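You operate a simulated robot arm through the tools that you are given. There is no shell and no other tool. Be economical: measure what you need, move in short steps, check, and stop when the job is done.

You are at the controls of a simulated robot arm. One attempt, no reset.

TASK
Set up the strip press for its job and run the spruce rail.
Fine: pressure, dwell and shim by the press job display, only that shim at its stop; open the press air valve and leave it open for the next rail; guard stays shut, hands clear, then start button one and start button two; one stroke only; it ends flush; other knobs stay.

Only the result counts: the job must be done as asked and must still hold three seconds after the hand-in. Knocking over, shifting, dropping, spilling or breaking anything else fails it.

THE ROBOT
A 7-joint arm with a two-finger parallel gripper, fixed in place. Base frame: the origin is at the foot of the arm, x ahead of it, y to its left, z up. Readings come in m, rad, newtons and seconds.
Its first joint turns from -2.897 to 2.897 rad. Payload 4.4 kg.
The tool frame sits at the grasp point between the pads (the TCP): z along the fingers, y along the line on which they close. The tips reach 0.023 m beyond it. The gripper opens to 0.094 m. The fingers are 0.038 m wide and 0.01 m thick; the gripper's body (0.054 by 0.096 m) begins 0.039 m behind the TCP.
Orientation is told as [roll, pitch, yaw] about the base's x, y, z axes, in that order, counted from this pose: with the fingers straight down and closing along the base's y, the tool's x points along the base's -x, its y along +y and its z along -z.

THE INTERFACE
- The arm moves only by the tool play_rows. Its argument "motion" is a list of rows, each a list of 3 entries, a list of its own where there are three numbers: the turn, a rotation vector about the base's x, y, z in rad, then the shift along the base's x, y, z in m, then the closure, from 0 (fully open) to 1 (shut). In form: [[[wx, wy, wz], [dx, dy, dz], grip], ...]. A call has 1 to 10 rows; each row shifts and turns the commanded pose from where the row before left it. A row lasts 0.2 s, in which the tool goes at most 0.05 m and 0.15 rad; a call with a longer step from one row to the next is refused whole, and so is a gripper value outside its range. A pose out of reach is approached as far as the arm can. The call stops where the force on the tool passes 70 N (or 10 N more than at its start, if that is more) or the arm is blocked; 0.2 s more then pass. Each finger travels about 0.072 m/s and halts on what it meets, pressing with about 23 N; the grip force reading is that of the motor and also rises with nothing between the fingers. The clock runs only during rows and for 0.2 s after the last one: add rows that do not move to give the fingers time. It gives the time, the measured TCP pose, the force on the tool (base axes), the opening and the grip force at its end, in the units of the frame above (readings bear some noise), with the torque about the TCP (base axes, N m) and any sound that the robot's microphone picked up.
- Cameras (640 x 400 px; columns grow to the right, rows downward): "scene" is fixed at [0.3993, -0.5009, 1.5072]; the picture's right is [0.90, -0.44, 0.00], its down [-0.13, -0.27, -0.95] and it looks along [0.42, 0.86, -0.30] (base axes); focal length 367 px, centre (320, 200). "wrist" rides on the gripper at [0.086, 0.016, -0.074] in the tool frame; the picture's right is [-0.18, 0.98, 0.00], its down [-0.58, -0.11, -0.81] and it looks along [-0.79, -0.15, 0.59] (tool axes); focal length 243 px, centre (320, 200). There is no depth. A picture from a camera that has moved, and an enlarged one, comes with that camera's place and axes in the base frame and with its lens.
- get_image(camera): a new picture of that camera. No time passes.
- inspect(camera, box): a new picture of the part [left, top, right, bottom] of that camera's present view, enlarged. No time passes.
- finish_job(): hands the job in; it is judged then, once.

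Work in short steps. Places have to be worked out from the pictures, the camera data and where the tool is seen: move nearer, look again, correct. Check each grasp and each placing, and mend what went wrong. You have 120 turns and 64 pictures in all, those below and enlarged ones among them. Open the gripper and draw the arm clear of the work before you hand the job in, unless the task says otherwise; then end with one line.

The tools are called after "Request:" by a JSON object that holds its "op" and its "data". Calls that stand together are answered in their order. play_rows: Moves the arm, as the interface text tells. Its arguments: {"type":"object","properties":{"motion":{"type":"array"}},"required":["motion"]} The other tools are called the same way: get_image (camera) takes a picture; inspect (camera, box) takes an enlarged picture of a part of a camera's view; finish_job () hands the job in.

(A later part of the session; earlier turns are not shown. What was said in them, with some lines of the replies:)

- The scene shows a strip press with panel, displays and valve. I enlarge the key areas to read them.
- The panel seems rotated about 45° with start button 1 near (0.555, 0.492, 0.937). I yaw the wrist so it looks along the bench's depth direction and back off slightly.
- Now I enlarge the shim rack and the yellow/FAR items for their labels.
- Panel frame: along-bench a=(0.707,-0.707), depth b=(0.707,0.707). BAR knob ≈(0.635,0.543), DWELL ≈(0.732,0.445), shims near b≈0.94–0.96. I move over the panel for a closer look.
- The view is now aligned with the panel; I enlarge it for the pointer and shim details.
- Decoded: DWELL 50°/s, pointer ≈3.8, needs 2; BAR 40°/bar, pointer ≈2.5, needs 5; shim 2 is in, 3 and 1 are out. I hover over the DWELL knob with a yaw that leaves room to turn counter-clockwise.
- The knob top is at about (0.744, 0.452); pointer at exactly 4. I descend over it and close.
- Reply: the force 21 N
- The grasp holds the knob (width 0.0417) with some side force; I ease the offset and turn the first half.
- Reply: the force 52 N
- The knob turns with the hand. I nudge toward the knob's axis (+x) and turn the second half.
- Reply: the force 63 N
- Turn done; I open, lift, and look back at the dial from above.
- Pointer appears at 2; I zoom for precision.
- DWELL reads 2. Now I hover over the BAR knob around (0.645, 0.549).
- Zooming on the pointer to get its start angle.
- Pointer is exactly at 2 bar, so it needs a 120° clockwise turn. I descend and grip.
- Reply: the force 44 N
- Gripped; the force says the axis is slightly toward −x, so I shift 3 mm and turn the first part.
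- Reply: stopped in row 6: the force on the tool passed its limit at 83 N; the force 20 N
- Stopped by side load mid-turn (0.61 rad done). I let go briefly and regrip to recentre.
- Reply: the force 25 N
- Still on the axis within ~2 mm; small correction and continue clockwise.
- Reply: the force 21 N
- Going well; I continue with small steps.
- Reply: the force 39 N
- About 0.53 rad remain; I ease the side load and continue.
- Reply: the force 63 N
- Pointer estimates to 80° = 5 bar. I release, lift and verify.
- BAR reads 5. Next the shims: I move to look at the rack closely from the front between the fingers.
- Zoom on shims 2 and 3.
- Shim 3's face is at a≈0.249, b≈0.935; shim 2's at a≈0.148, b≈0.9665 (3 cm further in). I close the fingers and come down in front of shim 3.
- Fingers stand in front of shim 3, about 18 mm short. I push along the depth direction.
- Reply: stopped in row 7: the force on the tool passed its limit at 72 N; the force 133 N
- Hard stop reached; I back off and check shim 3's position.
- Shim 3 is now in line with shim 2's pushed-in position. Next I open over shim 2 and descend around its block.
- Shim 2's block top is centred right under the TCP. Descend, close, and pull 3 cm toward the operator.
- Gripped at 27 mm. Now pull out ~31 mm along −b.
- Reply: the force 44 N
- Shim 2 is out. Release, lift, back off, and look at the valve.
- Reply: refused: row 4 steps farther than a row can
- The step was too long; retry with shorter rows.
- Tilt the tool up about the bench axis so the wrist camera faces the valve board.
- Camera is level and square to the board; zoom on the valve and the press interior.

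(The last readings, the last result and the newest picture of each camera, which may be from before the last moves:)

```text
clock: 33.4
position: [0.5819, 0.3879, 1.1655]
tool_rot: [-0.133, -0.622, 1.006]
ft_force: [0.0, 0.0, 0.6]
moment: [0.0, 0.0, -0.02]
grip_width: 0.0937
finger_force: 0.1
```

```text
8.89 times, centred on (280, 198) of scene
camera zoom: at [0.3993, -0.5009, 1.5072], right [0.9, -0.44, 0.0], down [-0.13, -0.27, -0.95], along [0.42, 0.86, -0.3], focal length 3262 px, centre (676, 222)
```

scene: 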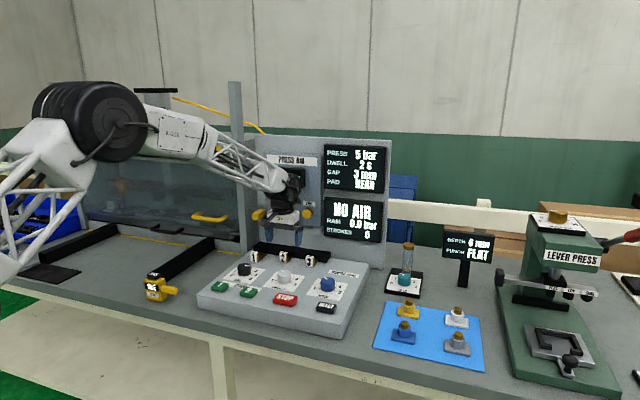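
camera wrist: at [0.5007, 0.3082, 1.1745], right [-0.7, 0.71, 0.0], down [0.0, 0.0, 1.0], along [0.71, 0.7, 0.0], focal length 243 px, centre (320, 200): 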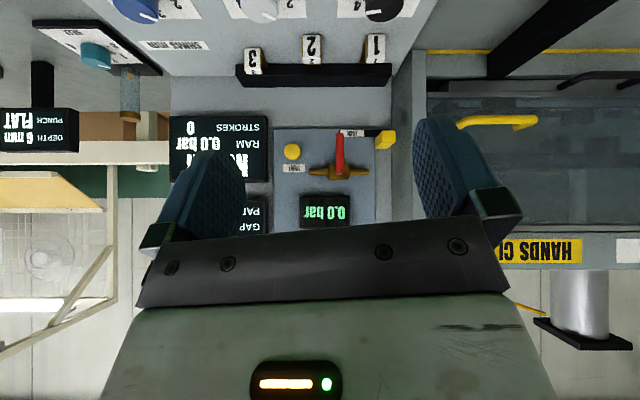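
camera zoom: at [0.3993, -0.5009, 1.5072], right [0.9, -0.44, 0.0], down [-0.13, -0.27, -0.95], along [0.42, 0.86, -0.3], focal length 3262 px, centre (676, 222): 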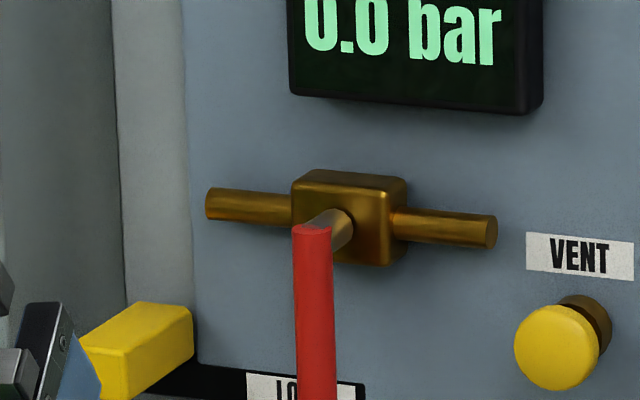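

The lever hangs down (pivot a≈0.098, z≈1.12, tip z≈1.04, plane b≈1.035) with a yellow LOCK slide at its left. I close the fingers, tilt further (~60°), and position between lock and lever, still short of the board.

Request:
{"op": "play_rows", "data": {"motion": [[[0.042, -0.042, -0.026], [0.019, 0.034, -0.014], 0.5], [[0.042, -0.042, -0.026], [0.019, 0.034, -0.014], 1], [[0.042, -0.042, -0.026], [0.019, 0.034, -0.014], 1], [[0.042, -0.042, -0.026], [0.019, 0.034, -0.014], 1], [[0.042, -0.042, -0.026], [0.019, 0.034, -0.014], 1], [[0.042, -0.042, -0.026], [0.019, 0.034, -0.014], 1], [[0.042, -0.042, -0.026], [0.019, 0.034, -0.014], 1]]}}

Request:
{"op": "get_image", "data": {"camera": "wrist"}}

Request:
{"op": "inspect", "data": {"camera": "scene", "box": [220, 150, 330, 260]}}

```text
clock: 35.0
position: [0.7159, 0.6279, 1.0722]
tool_rot: [-0.23, -1.039, 0.897]
ft_force: [0.4, 0.7, 4.2]
moment: [-0.11, 0.16, 0.02]
grip_width: 0.0
finger_force: 23.0
```

```text
21 pictures are left
camera wrist: at [0.6261, 0.5677, 1.0343], right [-0.57, 0.82, 0.04], down [-0.31, -0.27, 0.91], along [0.76, 0.5, 0.41], focal length 243 px, centre (320, 200)
```

wrist: 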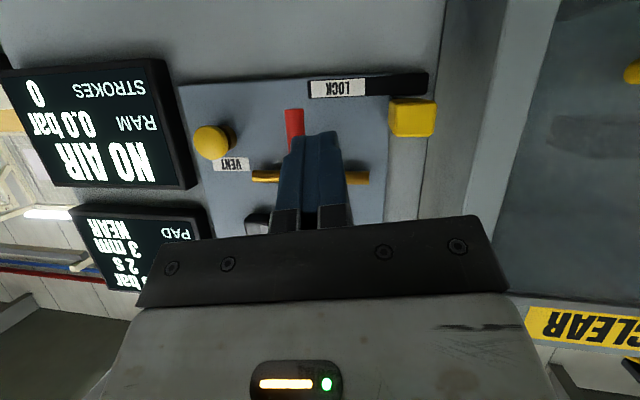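

```text
3.64 times, centred on (275, 205) of scene
camera zoom: at [0.3993, -0.5009, 1.5072], right [0.9, -0.44, 0.0], down [-0.13, -0.27, -0.95], along [0.42, 0.86, -0.3], focal length 1334 px, centre (484, 182)
```

zoom: 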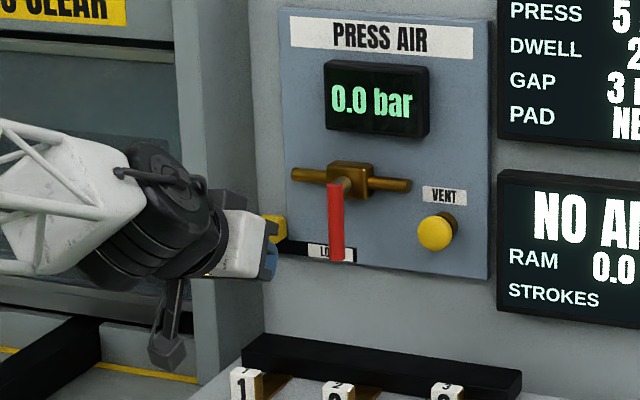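

Fingers are clear between lock and lever. Advance toward the board with a slight right/up offset.

Request:
{"op": "play_rows", "data": {"motion": [[[0, 0, 0], [0.01, 0.0, 0.015], 1], [[0, 0, 0], [0.016, 0.0155, 0.003], 1], [[0, 0, 0], [0.015, 0.0155, 0.002], 1], [[0, 0, 0], [0.014, 0.014, 0], 1], [[0, 0, 0], [0.013, 0.013, 0], 1]]}}

Request:
{"op": "inspect", "data": {"camera": "scene", "box": [220, 150, 330, 260]}}

```text
clock: 36.2
position: [0.7846, 0.6836, 1.0869]
tool_rot: [-0.229, -1.031, 0.893]
ft_force: [0.1, 0.2, 0.5]
moment: [0.01, 0.04, -0.02]
grip_width: 0.0001
finger_force: 22.4
```

```text
3.64 times, centred on (275, 205) of scene
camera zoom: at [0.3993, -0.5009, 1.5072], right [0.9, -0.44, 0.0], down [-0.13, -0.27, -0.95], along [0.42, 0.86, -0.3], focal length 1334 px, centre (484, 182)
```

zoom: 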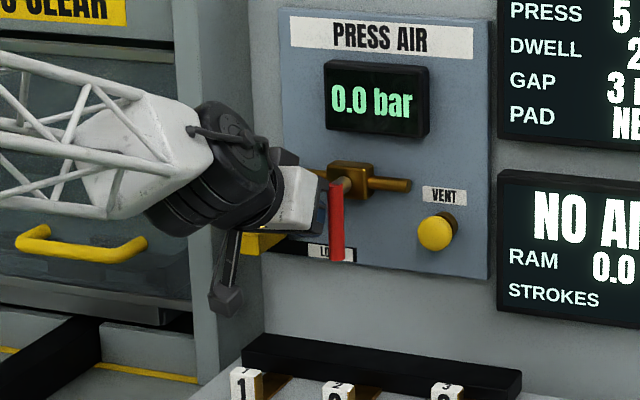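

The fingertips sit beside the lever. Push gently to the right and see whether it moves.

Request:
{"op": "play_rows", "data": {"motion": [[[0, 0, 0], [0.004, -0.004, 0], 1], [[0, 0, 0], [0.004, -0.004, 0], 1], [[0, 0, 0], [0.004, -0.004, 0], 1], [[0, 0, 0], [0.003, -0.003, 0], 1]]}}

Request:
{"op": "inspect", "data": {"camera": "scene", "box": [240, 170, 320, 230]}}

```text
clock: 37.1
position: [0.792, 0.6789, 1.0871]
tool_rot: [-0.227, -1.034, 0.899]
ft_force: [-23.9, 14.8, 3.4]
moment: [0.17, 0.11, 0.1]
grip_width: 0.0001
finger_force: 22.7
stopped in row 4: the force on the tool passed its limit at 81 N (the readings are from after the stop); the commanded pose is now the measured one
```

```text
6.67 times, centred on (280, 200) of scene
camera zoom: at [0.3993, -0.5009, 1.5072], right [0.9, -0.44, 0.0], down [-0.13, -0.27, -0.95], along [0.42, 0.86, -0.3], focal length 2446 px, centre (587, 200)
```

zoom: 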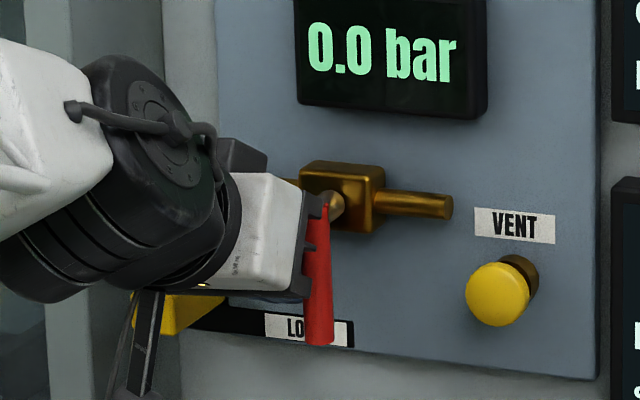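

The lever is blocked to the right – the LOCK slide must hold it. I lower a little and push the yellow lock knob to the left instead.

Request:
{"op": "play_rows", "data": {"motion": [[[0, 0, 0], [-0.007, 0.007, -0.01], 1], [[0, 0, 0], [-0.007, 0.007, -0.01], 1], [[0, 0, 0], [-0.006, 0.006, 0], 1], [[0, 0, 0], [-0.006, 0.006, 0], 1], [[0, 0, 0], [-0.006, 0.006, 0], 1], [[0, 0, 0], [-0.006, 0.006, 0], 1]]}}

Request:
{"op": "inspect", "data": {"camera": "scene", "box": [220, 170, 300, 230]}}

```text
clock: 38.5
position: [0.7564, 0.7101, 1.0675]
tool_rot: [-0.225, -1.031, 0.896]
ft_force: [37.3, -41.4, -5.5]
moment: [-0.14, -0.07, 0.41]
grip_width: 0.0001
finger_force: 22.5
```

```text
6.67 times, centred on (260, 200) of scene
camera zoom: at [0.3993, -0.5009, 1.5072], right [0.9, -0.44, 0.0], down [-0.13, -0.27, -0.95], along [0.42, 0.86, -0.3], focal length 2446 px, centre (720, 200)
```

zoom: 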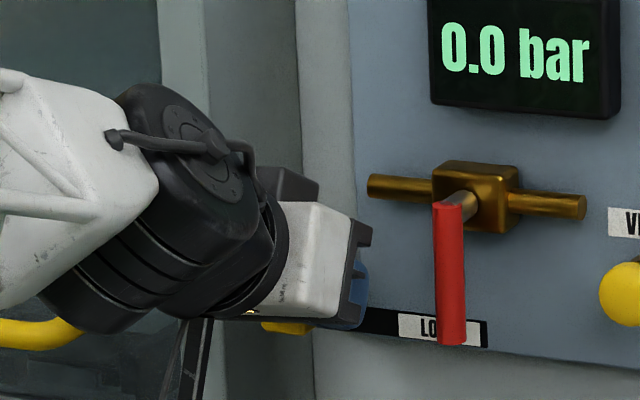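

The lock knob doesn't budge at ~56 N. The lever may simply open the other way; I retract, go around to its right side, and try pushing it left.

Request:
{"op": "play_rows", "data": {"motion": [[[0, 0, 0], [0.006, -0.006, 0], 1], [[0, 0, 0], [-0.025, -0.025, 0.005], 1], [[0, 0, 0], [-0.025, -0.025, 0.005], 1], [[0, 0, 0], [0.031, -0.031, 0], 1], [[0, 0, 0], [0.033, -0.033, 0], 1], [[0, 0, 0], [0.025, 0.025, 0], 1], [[0, 0, 0], [0.025, 0.025, 0], 1]]}}

Request:
{"op": "inspect", "data": {"camera": "scene", "box": [240, 170, 320, 230]}}

```text
clock: 40.1
position: [0.8286, 0.6463, 1.0774]
tool_rot: [-0.229, -1.032, 0.902]
ft_force: [0.2, -0.2, 0.9]
moment: [0.01, -0.03, -0.03]
grip_width: 0.0
finger_force: 23.0
```

```text
6.67 times, centred on (280, 200) of scene
camera zoom: at [0.3993, -0.5009, 1.5072], right [0.9, -0.44, 0.0], down [-0.13, -0.27, -0.95], along [0.42, 0.86, -0.3], focal length 2446 px, centre (587, 200)
```

zoom: 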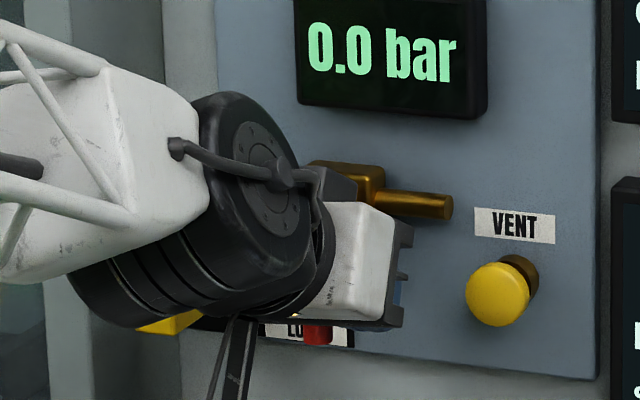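

Now push left gently in small steps.

Request:
{"op": "play_rows", "data": {"motion": [[[0, 0, 0], [-0.006, 0.006, 0], 1], [[0, 0, 0], [-0.005, 0.005, 0], 1], [[0, 0, 0], [-0.004, 0.004, 0], 1], [[0, 0, 0], [-0.004, 0.004, 0], 1], [[0, 0, 0], [-0.004, 0.004, 0], 1], [[0, 0, 0], [-0.004, 0.004, 0], 1]]}}

```text
clock: 41.5
position: [0.7963, 0.6714, 1.0771]
tool_rot: [-0.227, -1.034, 0.898]
ft_force: [0.1, -1.7, -0.7]
moment: [0.04, -0.03, 0.04]
grip_width: 0.0
finger_force: 23.1
```

Little resistance – check whether the lever moved.

Request:
{"op": "inspect", "data": {"camera": "scene", "box": [240, 170, 320, 230]}}

```text
6.67 times, centred on (280, 200) of scene
camera zoom: at [0.3993, -0.5009, 1.5072], right [0.9, -0.44, 0.0], down [-0.13, -0.27, -0.95], along [0.42, 0.86, -0.3], focal length 2446 px, centre (587, 200)
```

zoom: 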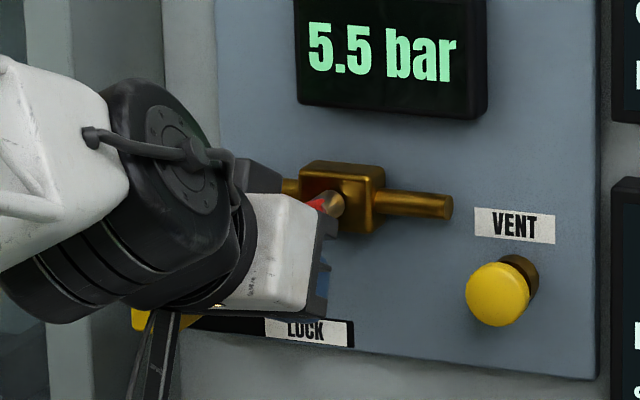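

Air is coming on (5.5 bar). I follow the lever's arc left and up to bring it fully open.

Request:
{"op": "play_rows", "data": {"motion": [[[0, 0, 0], [-0.005, 0.005, 0.001], 1], [[0, 0, 0], [-0.005, 0.005, 0.003], 1], [[0, 0, 0], [-0.005, 0.005, 0.004], 1], [[0, 0, 0], [-0.004, 0.004, 0.006], 1], [[0, 0, 0], [-0.003, 0.003, 0.007], 1], [[0, 0, 0], [0, 0, 0.007], 1]]}}

Request:
{"op": "inspect", "data": {"camera": "scene", "box": [230, 140, 390, 240]}}

```text
clock: 42.8
position: [0.7769, 0.6892, 1.0859]
tool_rot: [-0.225, -1.016, 0.892]
ft_force: [-0.7, -2.1, -5.7]
moment: [0.04, 0.05, -0.01]
grip_width: 0.0
finger_force: 22.7
stopped in row 6: the force on the tool passed its limit at 77 N (the readings are from after the stop); the commanded pose is now the measured one
```

```text
4.00 times, centred on (310, 190) of scene
camera zoom: at [0.3993, -0.5009, 1.5072], right [0.9, -0.44, 0.0], down [-0.13, -0.27, -0.95], along [0.42, 0.86, -0.3], focal length 1468 px, centre (360, 240)
```

zoom: 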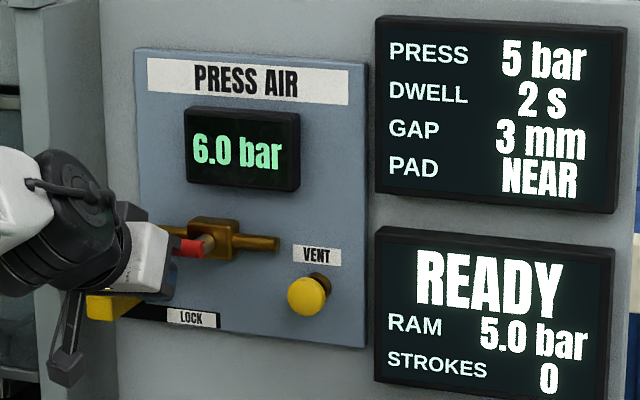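

Air 6.0 bar, status READY with RAM 5.0 bar. Back the hand straight out and return the tool to pointing down.

Request:
{"op": "play_rows", "data": {"motion": [[[0, 0, 0], [0, 0, -0.004], 1], [[0, 0, 0], [-0.025, -0.025, 0], 1], [[0, 0, 0], [-0.03, -0.03, 0], 1], [[-0.09, 0.09, 0], [-0.025, -0.025, 0.02], 1], [[-0.09, 0.09, 0], [-0.025, -0.025, 0.015], 1], [[-0.09, 0.09, 0], [-0.025, -0.025, 0.005], 1], [[-0.09, 0.09, 0], [-0.02, -0.025, 0], 1], [[-0.09, 0.09, 0], [-0.015, -0.025, 0], 1]]}}

Request:
{"op": "get_image", "data": {"camera": "scene"}}

Request:
{"op": "get_image", "data": {"camera": "wrist"}}

```text
clock: 44.6
position: [0.6121, 0.5079, 1.1206]
tool_rot: [-0.156, -0.381, 0.846]
ft_force: [0.0, 0.7, 0.0]
moment: [0.01, -0.01, 0.02]
grip_width: 0.0
finger_force: 22.8
```

```text
13 pictures are left
```

scene: 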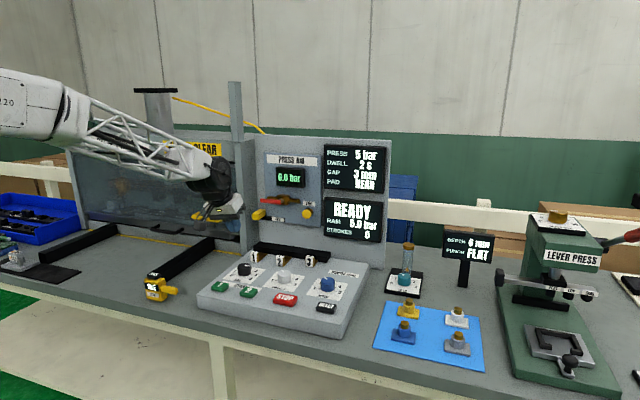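

```text
12 pictures are left
camera wrist: at [0.5216, 0.4473, 1.156], right [-0.58, 0.81, -0.07], down [0.14, 0.19, 0.97], along [0.8, 0.55, -0.23], focal length 243 px, centre (320, 200)
```

wrist: 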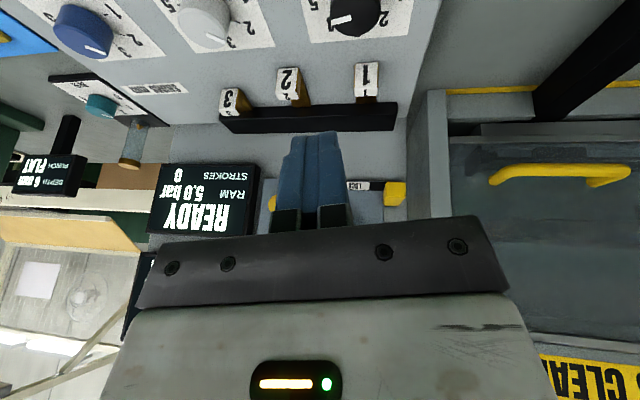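

Before starting I check the press interior and guard once.

Request:
{"op": "inspect", "data": {"camera": "scene", "box": [60, 130, 250, 255]}}

Request:
{"op": "inspect", "data": {"camera": "wrist", "box": [160, 0, 440, 150]}}

```text
3.20 times, centred on (155, 192) of scene
camera zoom: at [0.3993, -0.5009, 1.5072], right [0.9, -0.44, 0.0], down [-0.13, -0.27, -0.95], along [0.42, 0.86, -0.3], focal length 1174 px, centre (848, 224)
```

zoom: 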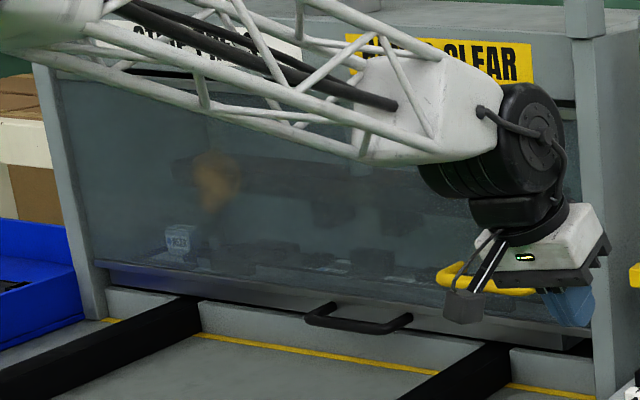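

```text
2.29 times, centred on (300, 75) of wrist
camera zoom: at [0.5216, 0.4473, 1.156], right [-0.58, 0.81, -0.07], down [0.14, 0.19, 0.97], along [0.8, 0.55, -0.23], focal length 555 px, centre (366, 486)
```

zoom: 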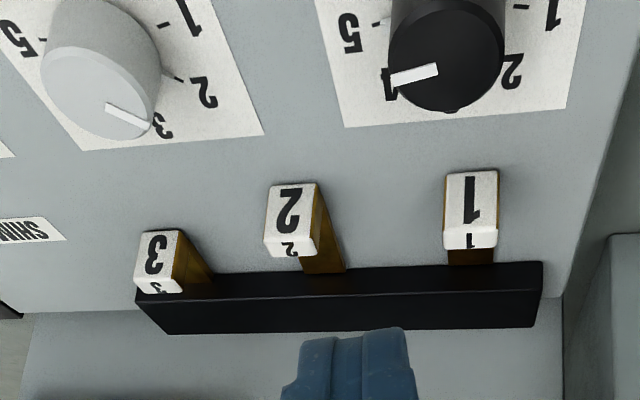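

NEAR pad appears in the press and the guard is shut. Now I straighten the tool and hover above START 1.

Request:
{"op": "play_rows", "data": {"motion": [[[-0.059, 0.123, 0], [-0.0135, -0.004, -0.02], 1], [[-0.059, 0.123, 0], [-0.0135, -0.004, -0.03], 1], [[-0.059, 0.123, 0], [-0.0135, -0.0035, -0.03], 1], [[0, 0, 0], [-0.0135, -0.0035, -0.03], 1], [[0, 0, 0], [0, 0, -0.01], 1]]}}

Request:
{"op": "get_image", "data": {"camera": "wrist"}}

Request:
{"op": "inspect", "data": {"camera": "scene", "box": [180, 230, 320, 320]}}

```text
clock: 45.8
position: [0.5564, 0.4962, 1.0037]
tool_rot: [0.0, -0.001, 0.815]
ft_force: [-0.3, 0.0, -0.1]
moment: [-0.01, 0.0, -0.02]
grip_width: 0.0002
finger_force: 22.7
```

```text
9 pictures are left
camera wrist: at [0.4868, 0.4436, 1.0793], right [-0.59, 0.81, 0.0], down [0.48, 0.35, 0.81], along [0.65, 0.48, -0.59], focal length 243 px, centre (320, 200)
```

wrist: 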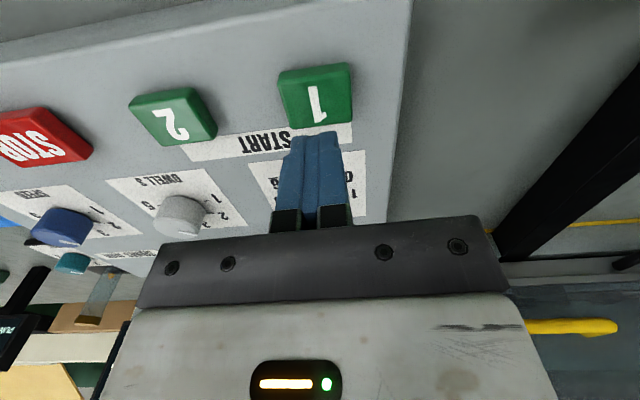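

```text
4.44 times, centred on (250, 275) of scene
camera zoom: at [0.3993, -0.5009, 1.5072], right [0.9, -0.44, 0.0], down [-0.13, -0.27, -0.95], along [0.42, 0.86, -0.3], focal length 1631 px, centre (631, -133)
```

zoom: 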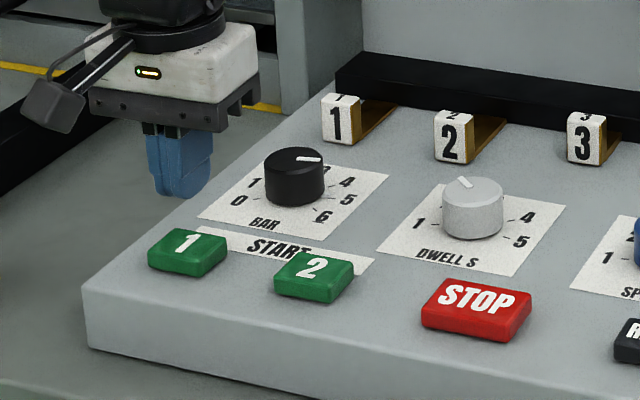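

Buttons located: 1 at (0.556, 0.4915), 2 at (0.626, 0.4225). I press one, then two, in one sequence, then lift.

Request:
{"op": "play_rows", "data": {"motion": [[[0, 0, 0], [-0.0005, -0.0045, -0.025], 1], [[0, 0, 0], [0, 0, -0.017], 1], [[0, 0, 0], [0, 0, -0.006], 1], [[0, 0, 0], [0, 0, 0.024], 1], [[0, 0, 0], [0.035, -0.0345, 0], 1], [[0, 0, 0], [0.035, -0.0345, 0], 1], [[0, 0, 0], [0, 0, -0.018], 1], [[0, 0, 0], [0, 0, -0.006], 1], [[0, 0, 0], [0, 0, 0.03], 1]]}}

Request:
{"op": "inspect", "data": {"camera": "scene", "box": [180, 140, 400, 320]}}

```text
clock: 47.8
position: [0.6285, 0.4212, 0.9836]
tool_rot: [0.0, 0.001, 0.814]
ft_force: [0.3, 0.4, 0.2]
moment: [0.01, -0.02, 0.0]
grip_width: 0.0
finger_force: 22.3
heard: click, click
```

```text
2.22 times, centred on (290, 230) of scene
camera zoom: at [0.3993, -0.5009, 1.5072], right [0.9, -0.44, 0.0], down [-0.13, -0.27, -0.95], along [0.42, 0.86, -0.3], focal length 815 px, centre (387, 133)
```

zoom: 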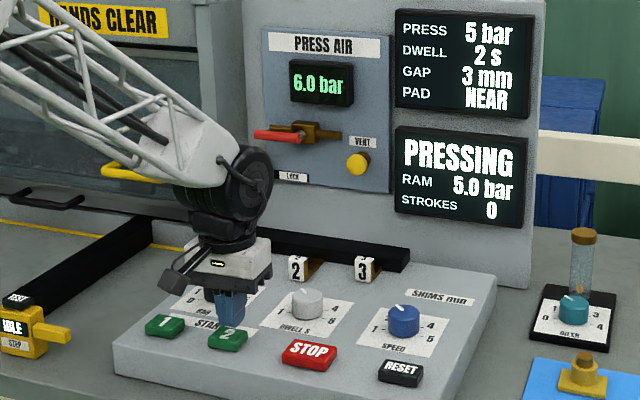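

Two clicks and the press is PRESSING. I lift clear of the panel, open the gripper, and wait for the stroke to finish.

Request:
{"op": "play_rows", "data": {"motion": [[[0, 0, 0], [0, 0, 0.04], 1], [[0, 0, 0], [-0.02, -0.02, 0.04], 0.5], [[0, 0, 0], [-0.02, -0.02, 0.03], 0], [[0, 0, 0], [-0.02, -0.02, 0.02], 0], [[0, 0, 0], [0, 0, 0], 0], [[0, 0, 0], [0, 0, 0], 0], [[0, 0, 0], [0, 0, 0], 0], [[0, 0, 0], [0, 0, 0], 0], [[0, 0, 0], [0, 0, 0], 0], [[0, 0, 0], [0, 0, 0], 0]]}}

Request:
{"op": "play_rows", "data": {"motion": [[[0, 0, 0], [0, 0, 0], 0], [[0, 0, 0], [0, 0, 0], 0], [[0, 0, 0], [0, 0, 0], 0], [[0, 0, 0], [0, 0, 0], 0], [[0, 0, 0], [0, 0, 0], 0], [[0, 0, 0], [0, 0, 0], 0], [[0, 0, 0], [0, 0, 0], 0], [[0, 0, 0], [0, 0, 0], 0], [[0, 0, 0], [0, 0, 0], 0], [[0, 0, 0], [0, 0, 0], 0]]}}

Request:
{"op": "get_image", "data": {"camera": "scene"}}

```text
clock: 50.0
position: [0.5683, 0.3597, 1.1159]
tool_rot: [0.001, -0.001, 0.815]
ft_force: [-0.5, -0.1, -0.1]
moment: [0.02, 0.0, 0.0]
grip_width: 0.0939
finger_force: 0.0
```

```text
clock: 52.2
position: [0.5674, 0.3588, 1.1158]
tool_rot: [-0.002, -0.002, 0.814]
ft_force: [-0.7, 0.4, -0.1]
moment: [0.02, 0.02, -0.01]
grip_width: 0.094
finger_force: 0.0
```

```text
6 pictures are left
```

scene: 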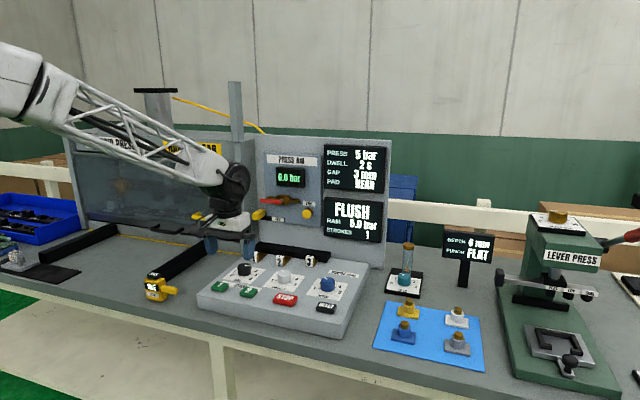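

The display shows FLUSH with strokes 1. The air valve is still open at 6.0 bar, the gripper is open and the arm is clear, so I hand in.

Request:
{"op": "finish_job", "data": {}}

```text
The job is handed in.
```

The strip press ran one stroke at 5 bar, 2 s dwell and the 3 mm shim only. The display reads FLUSH with strokes 1, the guard stayed shut, the air valve is left open at 6.0 bar, and the arm is clear.
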